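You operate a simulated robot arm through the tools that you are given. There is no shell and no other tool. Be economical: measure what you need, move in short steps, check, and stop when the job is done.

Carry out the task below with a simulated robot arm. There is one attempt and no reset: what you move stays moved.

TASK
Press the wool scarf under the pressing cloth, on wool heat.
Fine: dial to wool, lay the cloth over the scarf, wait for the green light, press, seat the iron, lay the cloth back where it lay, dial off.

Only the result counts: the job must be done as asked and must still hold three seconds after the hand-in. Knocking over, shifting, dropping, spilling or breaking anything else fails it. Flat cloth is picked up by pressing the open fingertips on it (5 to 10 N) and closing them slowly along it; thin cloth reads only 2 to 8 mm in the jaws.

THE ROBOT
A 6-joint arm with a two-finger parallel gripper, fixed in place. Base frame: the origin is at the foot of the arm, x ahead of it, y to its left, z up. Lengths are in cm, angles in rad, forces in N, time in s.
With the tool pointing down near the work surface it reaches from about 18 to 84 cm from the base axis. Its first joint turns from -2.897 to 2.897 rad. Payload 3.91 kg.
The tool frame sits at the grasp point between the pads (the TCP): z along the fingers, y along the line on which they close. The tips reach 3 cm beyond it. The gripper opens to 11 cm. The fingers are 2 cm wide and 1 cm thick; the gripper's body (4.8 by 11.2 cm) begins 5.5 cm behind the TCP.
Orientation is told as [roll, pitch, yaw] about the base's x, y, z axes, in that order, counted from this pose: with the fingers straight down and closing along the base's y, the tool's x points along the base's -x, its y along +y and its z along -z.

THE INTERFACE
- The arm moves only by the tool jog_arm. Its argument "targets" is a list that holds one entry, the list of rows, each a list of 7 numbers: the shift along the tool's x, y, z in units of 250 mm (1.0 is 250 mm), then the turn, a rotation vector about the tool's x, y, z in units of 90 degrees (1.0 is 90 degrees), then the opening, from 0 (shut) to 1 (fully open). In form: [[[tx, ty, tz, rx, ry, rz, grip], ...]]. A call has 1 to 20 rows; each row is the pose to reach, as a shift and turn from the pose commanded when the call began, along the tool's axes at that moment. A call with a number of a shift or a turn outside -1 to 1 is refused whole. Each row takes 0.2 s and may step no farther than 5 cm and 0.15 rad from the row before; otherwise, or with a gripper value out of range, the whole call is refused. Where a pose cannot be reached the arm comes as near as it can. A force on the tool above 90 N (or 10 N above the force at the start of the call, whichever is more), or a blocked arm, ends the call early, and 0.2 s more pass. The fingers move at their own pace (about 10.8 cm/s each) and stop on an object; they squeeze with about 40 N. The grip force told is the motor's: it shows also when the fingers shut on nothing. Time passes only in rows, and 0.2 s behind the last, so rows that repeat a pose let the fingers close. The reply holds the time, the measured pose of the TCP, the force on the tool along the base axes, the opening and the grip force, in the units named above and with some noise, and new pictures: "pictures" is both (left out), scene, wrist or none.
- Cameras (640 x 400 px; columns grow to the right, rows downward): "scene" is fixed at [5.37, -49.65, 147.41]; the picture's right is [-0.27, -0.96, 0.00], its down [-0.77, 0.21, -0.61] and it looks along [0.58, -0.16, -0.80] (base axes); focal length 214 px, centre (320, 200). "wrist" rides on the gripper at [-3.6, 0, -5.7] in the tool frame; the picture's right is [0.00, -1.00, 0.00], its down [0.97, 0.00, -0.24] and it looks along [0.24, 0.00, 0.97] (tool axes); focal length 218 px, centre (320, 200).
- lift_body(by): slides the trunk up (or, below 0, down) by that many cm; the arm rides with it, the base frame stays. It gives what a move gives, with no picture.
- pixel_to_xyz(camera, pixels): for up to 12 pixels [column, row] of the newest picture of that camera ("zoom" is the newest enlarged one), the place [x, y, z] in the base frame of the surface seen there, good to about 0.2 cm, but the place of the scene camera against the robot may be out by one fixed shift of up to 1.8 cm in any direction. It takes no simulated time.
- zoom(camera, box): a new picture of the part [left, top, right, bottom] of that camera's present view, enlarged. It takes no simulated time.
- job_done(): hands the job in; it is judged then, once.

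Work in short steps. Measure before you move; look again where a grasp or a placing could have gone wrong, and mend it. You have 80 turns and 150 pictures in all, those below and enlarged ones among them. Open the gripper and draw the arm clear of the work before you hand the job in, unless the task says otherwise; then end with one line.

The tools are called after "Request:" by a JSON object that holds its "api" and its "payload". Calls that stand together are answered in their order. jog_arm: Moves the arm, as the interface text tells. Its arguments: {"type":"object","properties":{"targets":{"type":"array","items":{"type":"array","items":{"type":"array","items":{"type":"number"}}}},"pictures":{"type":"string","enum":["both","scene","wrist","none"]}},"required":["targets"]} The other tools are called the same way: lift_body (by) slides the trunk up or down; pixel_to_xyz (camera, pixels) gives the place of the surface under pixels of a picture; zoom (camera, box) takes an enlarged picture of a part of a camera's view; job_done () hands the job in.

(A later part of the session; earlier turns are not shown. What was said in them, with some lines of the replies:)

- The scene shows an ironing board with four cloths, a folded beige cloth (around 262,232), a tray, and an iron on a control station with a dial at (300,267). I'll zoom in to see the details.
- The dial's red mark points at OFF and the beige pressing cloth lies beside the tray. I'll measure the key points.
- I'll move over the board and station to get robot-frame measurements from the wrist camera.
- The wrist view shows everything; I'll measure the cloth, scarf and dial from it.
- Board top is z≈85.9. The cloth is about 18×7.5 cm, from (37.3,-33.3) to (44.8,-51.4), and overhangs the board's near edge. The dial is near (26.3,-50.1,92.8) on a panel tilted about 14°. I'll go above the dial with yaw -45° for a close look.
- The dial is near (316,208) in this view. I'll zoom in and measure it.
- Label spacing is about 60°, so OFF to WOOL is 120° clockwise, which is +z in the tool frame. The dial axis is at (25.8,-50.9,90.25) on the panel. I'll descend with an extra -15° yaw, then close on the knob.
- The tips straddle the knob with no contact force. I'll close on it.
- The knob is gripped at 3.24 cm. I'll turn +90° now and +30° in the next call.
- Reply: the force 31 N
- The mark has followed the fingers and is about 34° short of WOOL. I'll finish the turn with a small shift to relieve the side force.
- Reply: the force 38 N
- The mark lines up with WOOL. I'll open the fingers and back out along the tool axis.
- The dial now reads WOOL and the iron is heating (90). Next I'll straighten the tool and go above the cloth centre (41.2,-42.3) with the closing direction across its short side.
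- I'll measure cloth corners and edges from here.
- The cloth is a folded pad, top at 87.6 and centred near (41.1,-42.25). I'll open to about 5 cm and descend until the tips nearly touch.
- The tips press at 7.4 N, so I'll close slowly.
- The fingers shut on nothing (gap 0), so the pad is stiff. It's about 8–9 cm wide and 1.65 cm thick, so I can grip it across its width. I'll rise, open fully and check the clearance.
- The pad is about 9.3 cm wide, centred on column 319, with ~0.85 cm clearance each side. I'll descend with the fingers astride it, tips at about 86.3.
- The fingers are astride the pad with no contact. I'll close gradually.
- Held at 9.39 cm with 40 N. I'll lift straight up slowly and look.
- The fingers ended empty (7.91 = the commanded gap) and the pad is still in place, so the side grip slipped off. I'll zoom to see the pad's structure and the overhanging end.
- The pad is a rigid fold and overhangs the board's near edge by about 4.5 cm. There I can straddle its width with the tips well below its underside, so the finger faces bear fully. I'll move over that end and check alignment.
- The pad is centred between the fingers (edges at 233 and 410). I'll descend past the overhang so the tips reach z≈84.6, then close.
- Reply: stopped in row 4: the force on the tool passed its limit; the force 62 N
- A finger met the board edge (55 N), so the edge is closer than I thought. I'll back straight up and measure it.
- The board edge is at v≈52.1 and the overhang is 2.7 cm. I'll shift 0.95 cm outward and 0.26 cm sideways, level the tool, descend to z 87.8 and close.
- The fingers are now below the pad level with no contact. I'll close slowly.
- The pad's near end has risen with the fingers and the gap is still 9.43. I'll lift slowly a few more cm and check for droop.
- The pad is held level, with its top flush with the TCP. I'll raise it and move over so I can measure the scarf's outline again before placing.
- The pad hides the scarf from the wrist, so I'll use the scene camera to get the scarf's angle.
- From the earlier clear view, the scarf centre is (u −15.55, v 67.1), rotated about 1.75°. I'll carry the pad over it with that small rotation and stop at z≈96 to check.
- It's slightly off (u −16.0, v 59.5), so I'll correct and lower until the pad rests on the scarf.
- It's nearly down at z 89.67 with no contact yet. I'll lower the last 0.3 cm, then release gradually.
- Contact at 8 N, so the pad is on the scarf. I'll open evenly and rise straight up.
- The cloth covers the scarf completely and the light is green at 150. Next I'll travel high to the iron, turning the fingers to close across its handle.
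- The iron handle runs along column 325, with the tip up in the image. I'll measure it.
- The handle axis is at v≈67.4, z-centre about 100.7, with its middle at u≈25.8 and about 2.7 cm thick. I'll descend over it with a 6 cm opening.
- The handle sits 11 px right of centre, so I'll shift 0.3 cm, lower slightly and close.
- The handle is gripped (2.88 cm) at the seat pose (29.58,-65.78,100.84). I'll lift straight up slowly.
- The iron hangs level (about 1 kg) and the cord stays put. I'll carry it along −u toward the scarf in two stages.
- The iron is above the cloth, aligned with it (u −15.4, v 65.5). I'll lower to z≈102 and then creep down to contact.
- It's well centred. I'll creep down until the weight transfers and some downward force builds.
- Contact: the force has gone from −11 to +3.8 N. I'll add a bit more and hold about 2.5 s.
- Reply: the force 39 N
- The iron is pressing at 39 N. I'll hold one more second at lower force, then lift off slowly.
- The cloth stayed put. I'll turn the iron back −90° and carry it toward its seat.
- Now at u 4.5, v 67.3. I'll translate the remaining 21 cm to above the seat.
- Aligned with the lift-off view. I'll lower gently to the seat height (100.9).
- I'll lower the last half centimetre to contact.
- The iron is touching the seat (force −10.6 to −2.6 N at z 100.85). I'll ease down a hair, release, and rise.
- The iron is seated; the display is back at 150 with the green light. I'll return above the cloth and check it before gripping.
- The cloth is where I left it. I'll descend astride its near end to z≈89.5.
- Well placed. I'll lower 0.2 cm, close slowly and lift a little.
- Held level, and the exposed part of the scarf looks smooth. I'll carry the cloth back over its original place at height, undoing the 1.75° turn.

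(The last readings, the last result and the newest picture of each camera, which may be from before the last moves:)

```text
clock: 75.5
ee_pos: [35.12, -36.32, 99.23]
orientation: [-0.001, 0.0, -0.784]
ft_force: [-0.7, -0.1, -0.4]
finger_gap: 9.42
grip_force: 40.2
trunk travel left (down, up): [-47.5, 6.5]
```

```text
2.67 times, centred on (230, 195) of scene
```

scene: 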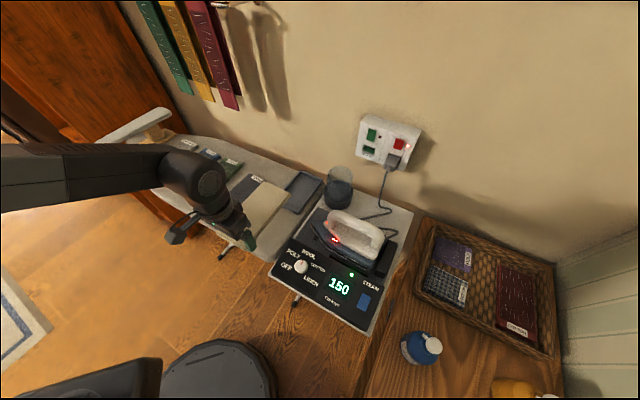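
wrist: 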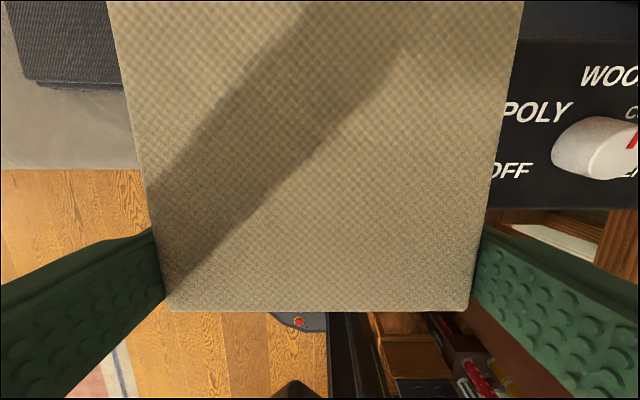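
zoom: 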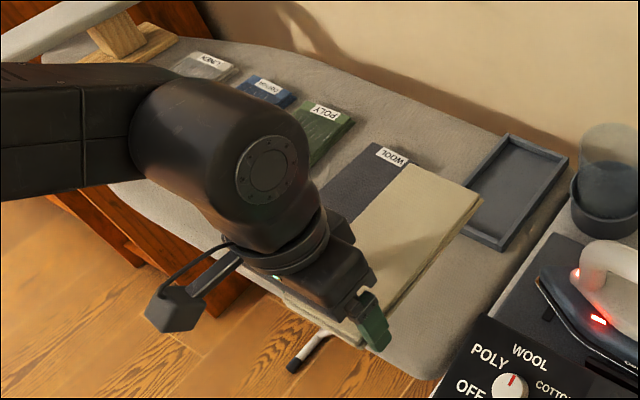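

The wool scarf is smooth now. I'll lower the cloth to its original place: TCP to z≈87.9 first, then contact.

Request:
{"api": "jog_arm", "payload": {"targets": [[[-0.003, 0.001, 0.12, 0, 0, 0, 0.5], [-0.003, 0.001, 0.24, 0, 0, 0, 0.5], [-0.003, 0.001, 0.34, 0, 0, 0, 0.5], [-0.003, 0.001, 0.41, 0, 0, 0, 0.5], [-0.003, 0.001, 0.44, 0, 0, 0, 0.5], [-0.003, 0.001, 0.452, 0, 0, 0, 0.5], [-0.003, 0.001, 0.452, 0, 0, 0, 0.5]]]}}

```text
clock: 77.0
ee_pos: [35.28, -36.46, 87.8]
orientation: [-0.001, 0.002, -0.786]
ft_force: [0.3, -0.1, 0.9]
finger_gap: 9.43
grip_force: 40.1
trunk travel left (down, up): [-47.5, 6.5]
```

scene: 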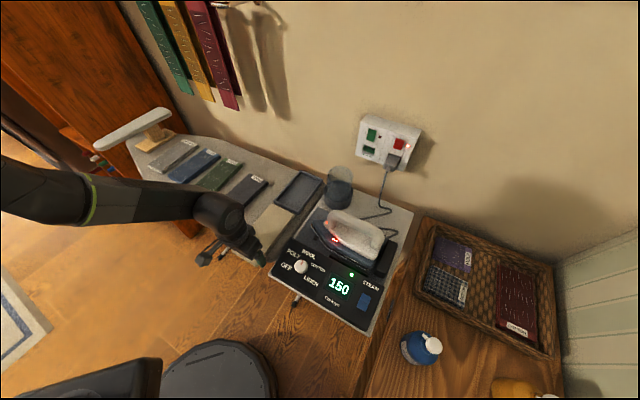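
wrist: 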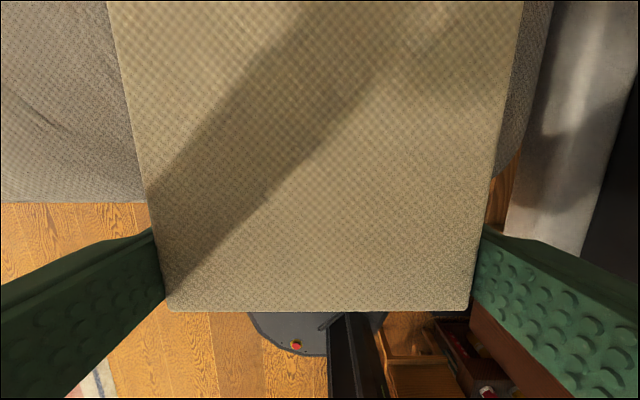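

It's almost down (the pad top is about 0.15 cm high). I'll lower slightly, open, and rise clear.

Request:
{"api": "jog_arm", "payload": {"targets": [[[0, 0, 0.004, 0, 0, 0, 0.5], [0, 0, 0.008, 0, 0, 0, 0.5], [0, 0, 0.008, 0, 0, 0, 0.5], [0, 0, 0.008, 0, 0, 0, 0.9], [0, 0, 0.008, 0, 0, 0, 1], [0, 0, 0.008, 0, 0, 0, 1], [0, 0, -0.08, 0, 0, 0, 1], [0, 0, -0.22, 0, 0, 0, 1], [0, 0, -0.38, 0, 0, 0, 1], [-0.12, 0, -0.52, 0, 0, 0, 1], [-0.24, 0, -0.64, 0, 0, 0, 1], [-0.33, 0, -0.74, 0, 0, 0, 1]]]}}

Request:
{"api": "zoom", "payload": {"camera": "scene", "box": [130, 120, 330, 270]}}

Request:
{"api": "pixel_to_xyz", "payload": {"camera": "wrist", "pixels": [[276, 91], [361, 90], [284, 251], [356, 253]]}}

```text
clock: 79.7
ee_pos: [41.42, -42.27, 106.43]
orientation: [-0.001, 0.0, -0.785]
ft_force: [0.6, -0.1, -0.2]
finger_gap: 10.99
grip_force: 0.1
trunk travel left (down, up): [-47.5, 6.5]
```

scene: 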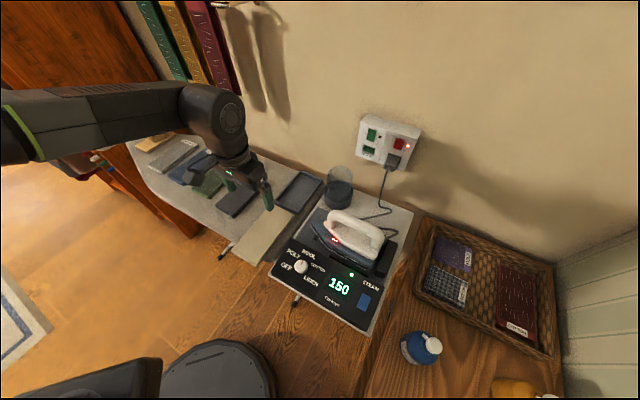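
wrist: 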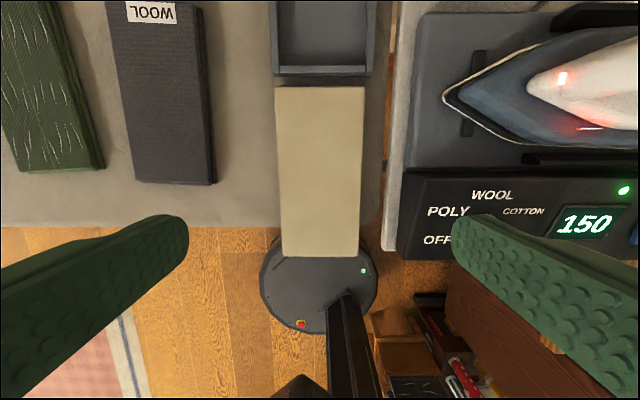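

```text
2.67 times, centred on (230, 195) of scene
```

zoom: 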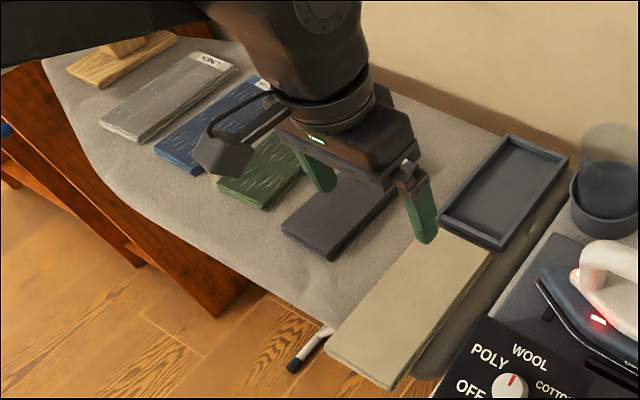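

```text
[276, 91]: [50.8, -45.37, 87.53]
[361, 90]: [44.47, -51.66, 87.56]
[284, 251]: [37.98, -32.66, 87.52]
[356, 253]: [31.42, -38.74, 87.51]
```

The cloth is back in its place and the wool scarf is smooth. Now I'll go to the dial, hovering tilted along its axis with a 5.5 cm opening.

Request:
{"api": "jog_arm", "payload": {"targets": [[[0.063, -0.137, 0.036, 0, -0.032, 0, 0.8], [0.127, -0.274, 0.072, 0, -0.064, 0, 0.5], [0.19, -0.41, 0.108, 0, -0.096, 0, 0.5], [0.254, -0.547, 0.144, 0, -0.128, 0, 0.5], [0.317, -0.684, 0.18, 0, -0.16, 0, 0.5], [0.317, -0.684, 0.18, 0, -0.16, 0, 0.5]]], "pictures": "wrist"}}

Request:
{"api": "pixel_to_xyz", "payload": {"camera": "wrist", "pixels": [[318, 185], [318, 195], [318, 180], [310, 188], [326, 188]]}}

```text
clock: 81.0
ee_pos: [23.43, -48.58, 101.71]
orientation: [-0.001, -0.252, -0.785]
ft_force: [-1.7, 0.3, -0.2]
finger_gap: 5.48
grip_force: 0.0
trunk travel left (down, up): [-47.5, 6.5]
```

wrist: 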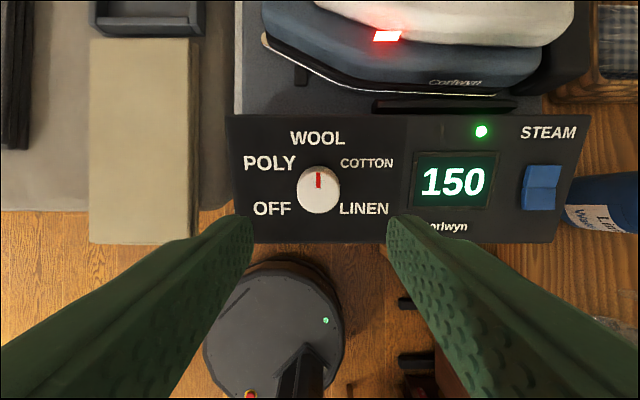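

```text
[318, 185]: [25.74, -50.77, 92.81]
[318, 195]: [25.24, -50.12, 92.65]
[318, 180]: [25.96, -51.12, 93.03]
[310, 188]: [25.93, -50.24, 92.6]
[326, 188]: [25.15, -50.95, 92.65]
```

The dial cap is centred near (319,191). I'll descend around it with +15° of yaw, then close.

Request:
{"api": "jog_arm", "payload": {"targets": [[[-0.014, 0.007, 0.09, 0, 0, 0.08, 0.5], [-0.014, 0.007, 0.18, 0, 0, 0.167, 0.5], [-0.014, 0.007, 0.26, 0, 0, 0.167, 0.5], [-0.014, 0.007, 0.326, 0, 0, 0.167, 0.5], [-0.014, 0.007, 0.326, 0, 0, 0.167, 0.5]]], "pictures": "wrist"}}

```text
clock: 82.2
ee_pos: [25.16, -50.39, 93.87]
orientation: [0.067, -0.242, -1.056]
ft_force: [0.5, -0.7, -0.6]
finger_gap: 5.48
grip_force: 0.2
trunk travel left (down, up): [-47.5, 6.5]
```

wrist: 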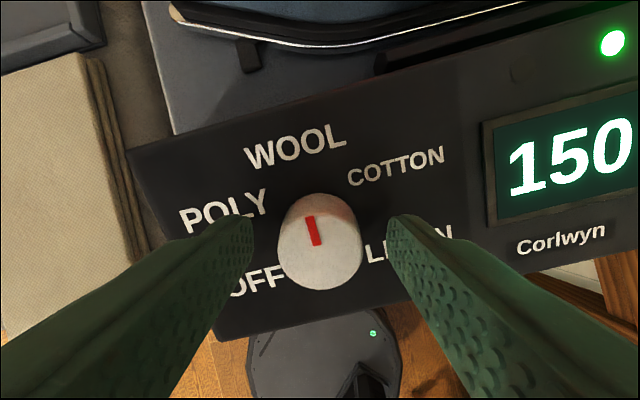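

The cap appears at row 243, but the tool axis projects to about 252, so I'll shift −0.3 cm along tool x to centre it. Then I'll close.

Request:
{"api": "jog_arm", "payload": {"targets": [[[-0.012, 0, 0, 0, 0, 0, 0.5], [-0.012, 0, 0, 0, 0, 0, 0.35], [-0.012, 0, 0, 0, 0, 0, 0.2], [-0.012, 0, 0, 0, 0, 0, 0.1], [-0.012, 0, 0, 0, 0, 0, 0.1]]], "pictures": "none"}}

Request:
{"api": "jog_arm", "payload": {"targets": [[[0, 0, 0, 0, 0, -0.08, 0.1], [0, 0, 0, 0, 0, -0.16, 0.1], [0, 0, 0, 0, 0, -0.24, 0.1], [0, 0, 0, 0, 0, -0.32, 0.1], [0, 0, 0, 0, 0, -0.4, 0.1], [0, 0, 0, 0, 0, -0.48, 0.1], [0, 0, 0, 0, 0, -0.56, 0.1], [0, 0, 0, 0, 0, -0.64, 0.1], [0, 0, 0, 0, 0, -0.72, 0.1], [0, 0, 0, 0, 0, -0.8, 0.1], [0, 0, 0, 0, 0, -0.88, 0.1], [0, 0, 0, 0, 0, -0.96, 0.1]]], "pictures": "wrist"}}

```text
clock: 83.5
ee_pos: [25.44, -50.45, 94.13]
orientation: [0.066, -0.242, -1.056]
ft_force: [0.9, -0.1, -1.0]
finger_gap: 3.23
grip_force: 45.1
trunk travel left (down, up): [-47.5, 6.5]
```

```text
clock: 86.0
ee_pos: [25.33, -50.23, 94.05]
orientation: [-0.232, -0.077, 0.471]
ft_force: [10.2, 37.2, -12.3]
finger_gap: 3.23
grip_force: 45.1
trunk travel left (down, up): [-47.5, 6.5]
```

wrist: 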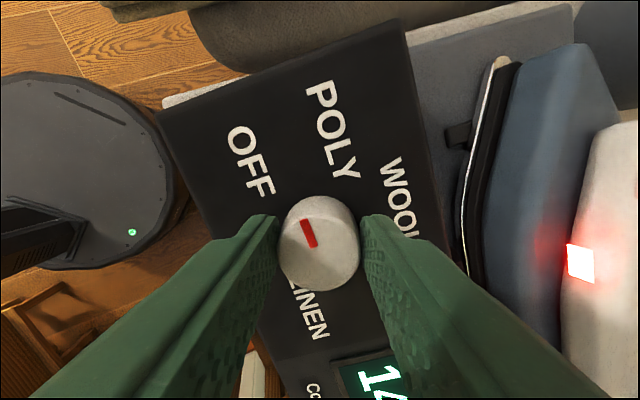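

The dial is past POLY, about 20–30° short of OFF. I'll continue with a small shift to relieve the side force.

Request:
{"api": "jog_arm", "payload": {"targets": [[[-0.003, 0.004, 0, 0, 0, -0.07, 0.1], [-0.006, 0.008, 0, 0, 0, -0.14, 0.1], [-0.006, 0.008, 0, 0, 0, -0.21, 0.1], [-0.006, 0.008, 0, 0, 0, -0.28, 0.1], [-0.006, 0.008, 0, 0, 0, -0.35, 0.1], [-0.006, 0.008, 0, 0, 0, -0.35, 0.1]]], "pictures": "wrist"}}

```text
clock: 87.5
ee_pos: [25.26, -50.03, 94.0]
orientation: [-0.244, 0.056, 1.004]
ft_force: [-5.4, 25.4, -11.0]
finger_gap: 3.22
grip_force: 45.2
trunk travel left (down, up): [-47.5, 6.5]
```

wrist: 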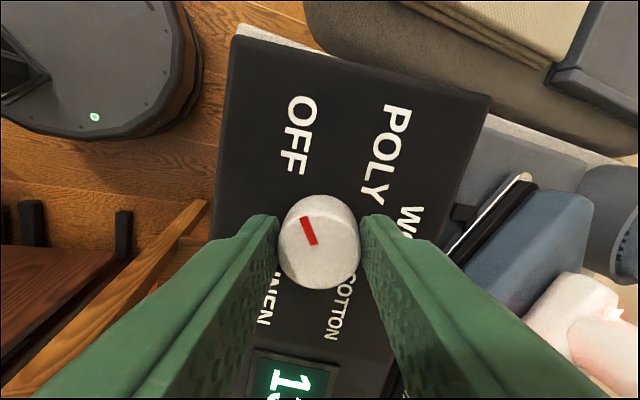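

The mark points at OFF and the display is falling. I'll release and back off.

Request:
{"api": "jog_arm", "payload": {"targets": [[[0, 0, 0, 0, 0, 0, 0.3], [0, 0, 0, 0, 0, 0, 0.5], [0, 0, -0.1, 0, 0, 0, 0.5], [0, 0, -0.22, 0, 0, 0, 0.5], [0, 0, -0.38, 0, 0, 0, 0.5], [0, 0, -0.54, 0, 0, 0, 0.5]]]}}

Request:
{"api": "zoom", "payload": {"camera": "wrist", "box": [220, 80, 420, 280]}}

Request:
{"api": "zoom", "payload": {"camera": "scene", "box": [130, 120, 450, 320]}}

```text
clock: 88.8
ee_pos: [23.05, -48.01, 107.36]
orientation: [-0.245, 0.056, 1.002]
ft_force: [-0.6, 0.5, -0.4]
finger_gap: 5.52
grip_force: 0.0
trunk travel left (down, up): [-47.5, 6.5]
```

scene: 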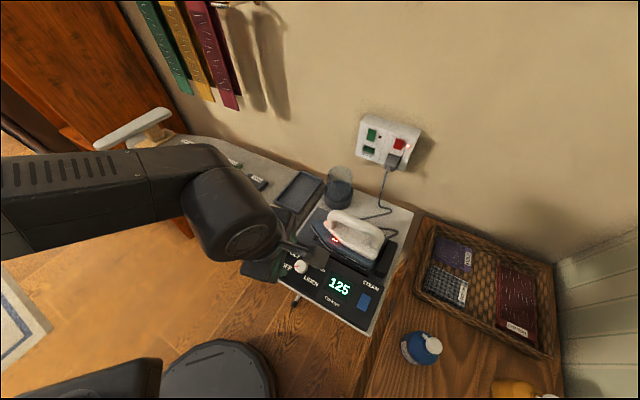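
wrist: 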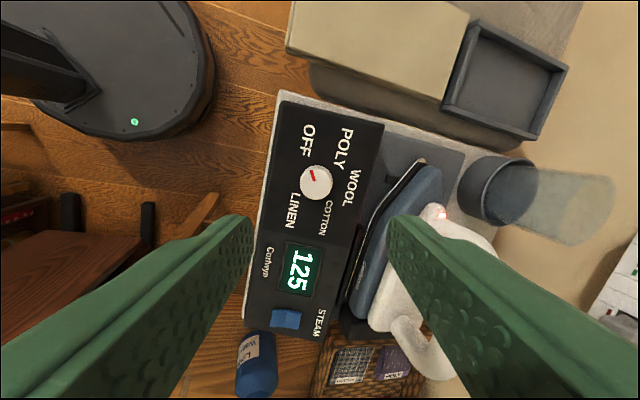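

```text
2.00 times, centred on (320, 180) of wrist
```

zoom: 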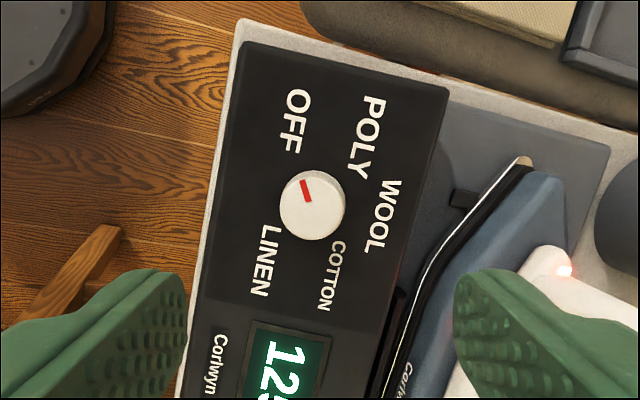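

```text
2.00 times, centred on (290, 220) of scene
```

zoom: 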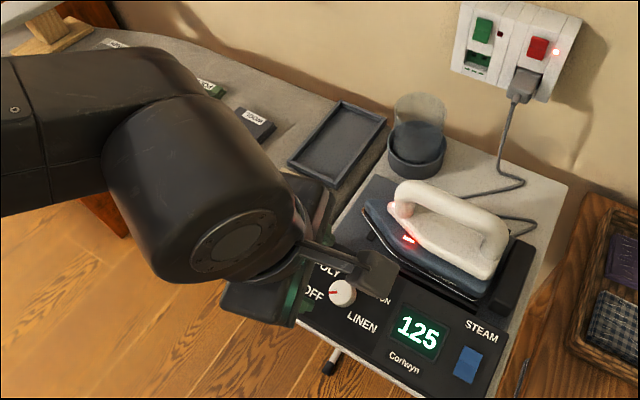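

The dial is at OFF, the light is out and the iron is cooling. I'll raise the arm clear and take a last look.

Request:
{"api": "jog_arm", "payload": {"targets": [[[-0.05, 0.05, -0.15, 0, 0, 0, 0.5], [-0.13, 0.1, -0.3, 0, 0, 0, 0.5], [-0.21, 0.15, -0.45, 0, 0, 0, 0.5], [-0.3, 0.2, -0.6, 0, 0, 0, 0.7], [-0.4, 0.25, -0.7, 0, 0, 0, 1], [-0.5, 0.3, -0.75, 0, 0, 0, 1]]]}}

Request:
{"api": "zoom", "payload": {"camera": "scene", "box": [130, 120, 450, 320]}}

```text
clock: 90.2
ee_pos: [20.15, -30.43, 122.68]
orientation: [-0.246, 0.056, 1.004]
ft_force: [0.5, 0.0, -0.4]
finger_gap: 11.04
grip_force: 0.0
trunk travel left (down, up): [-47.5, 6.5]
```

scene: 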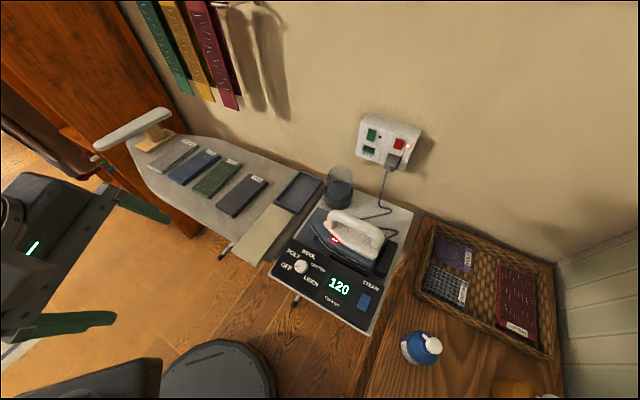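
wrist: 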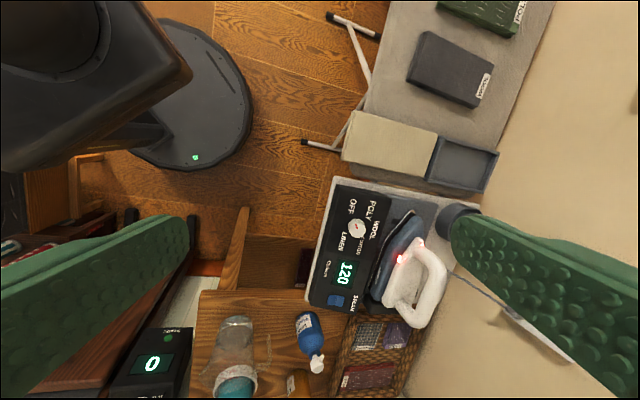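

```text
2.00 times, centred on (290, 220) of scene
```

zoom: 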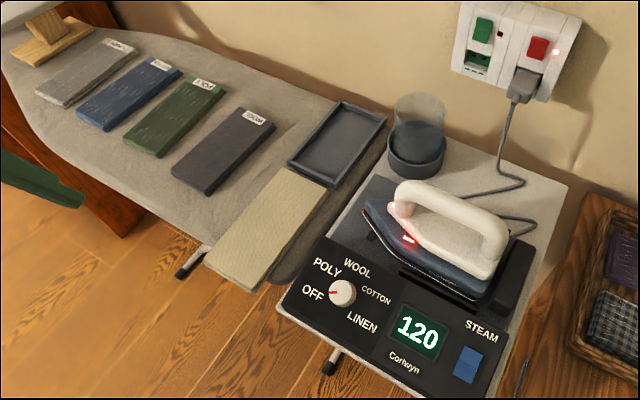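

Everything is in order: dial off, iron seated, cloth back where it lay, scarf smooth and the arm clear. I'll hand in.

Request:
{"api": "job_done", "payload": {}}

```text
The job is handed in.
```

I pressed the wool scarf under the cloth on wool heat, and it came out smooth. The iron is back on its seat, the cloth is back within a few millimetres of where it lay, and the dial is off. While picking up the cloth, one finger touched the board's edge at about 55 N; nothing looked shifted in the final picture.
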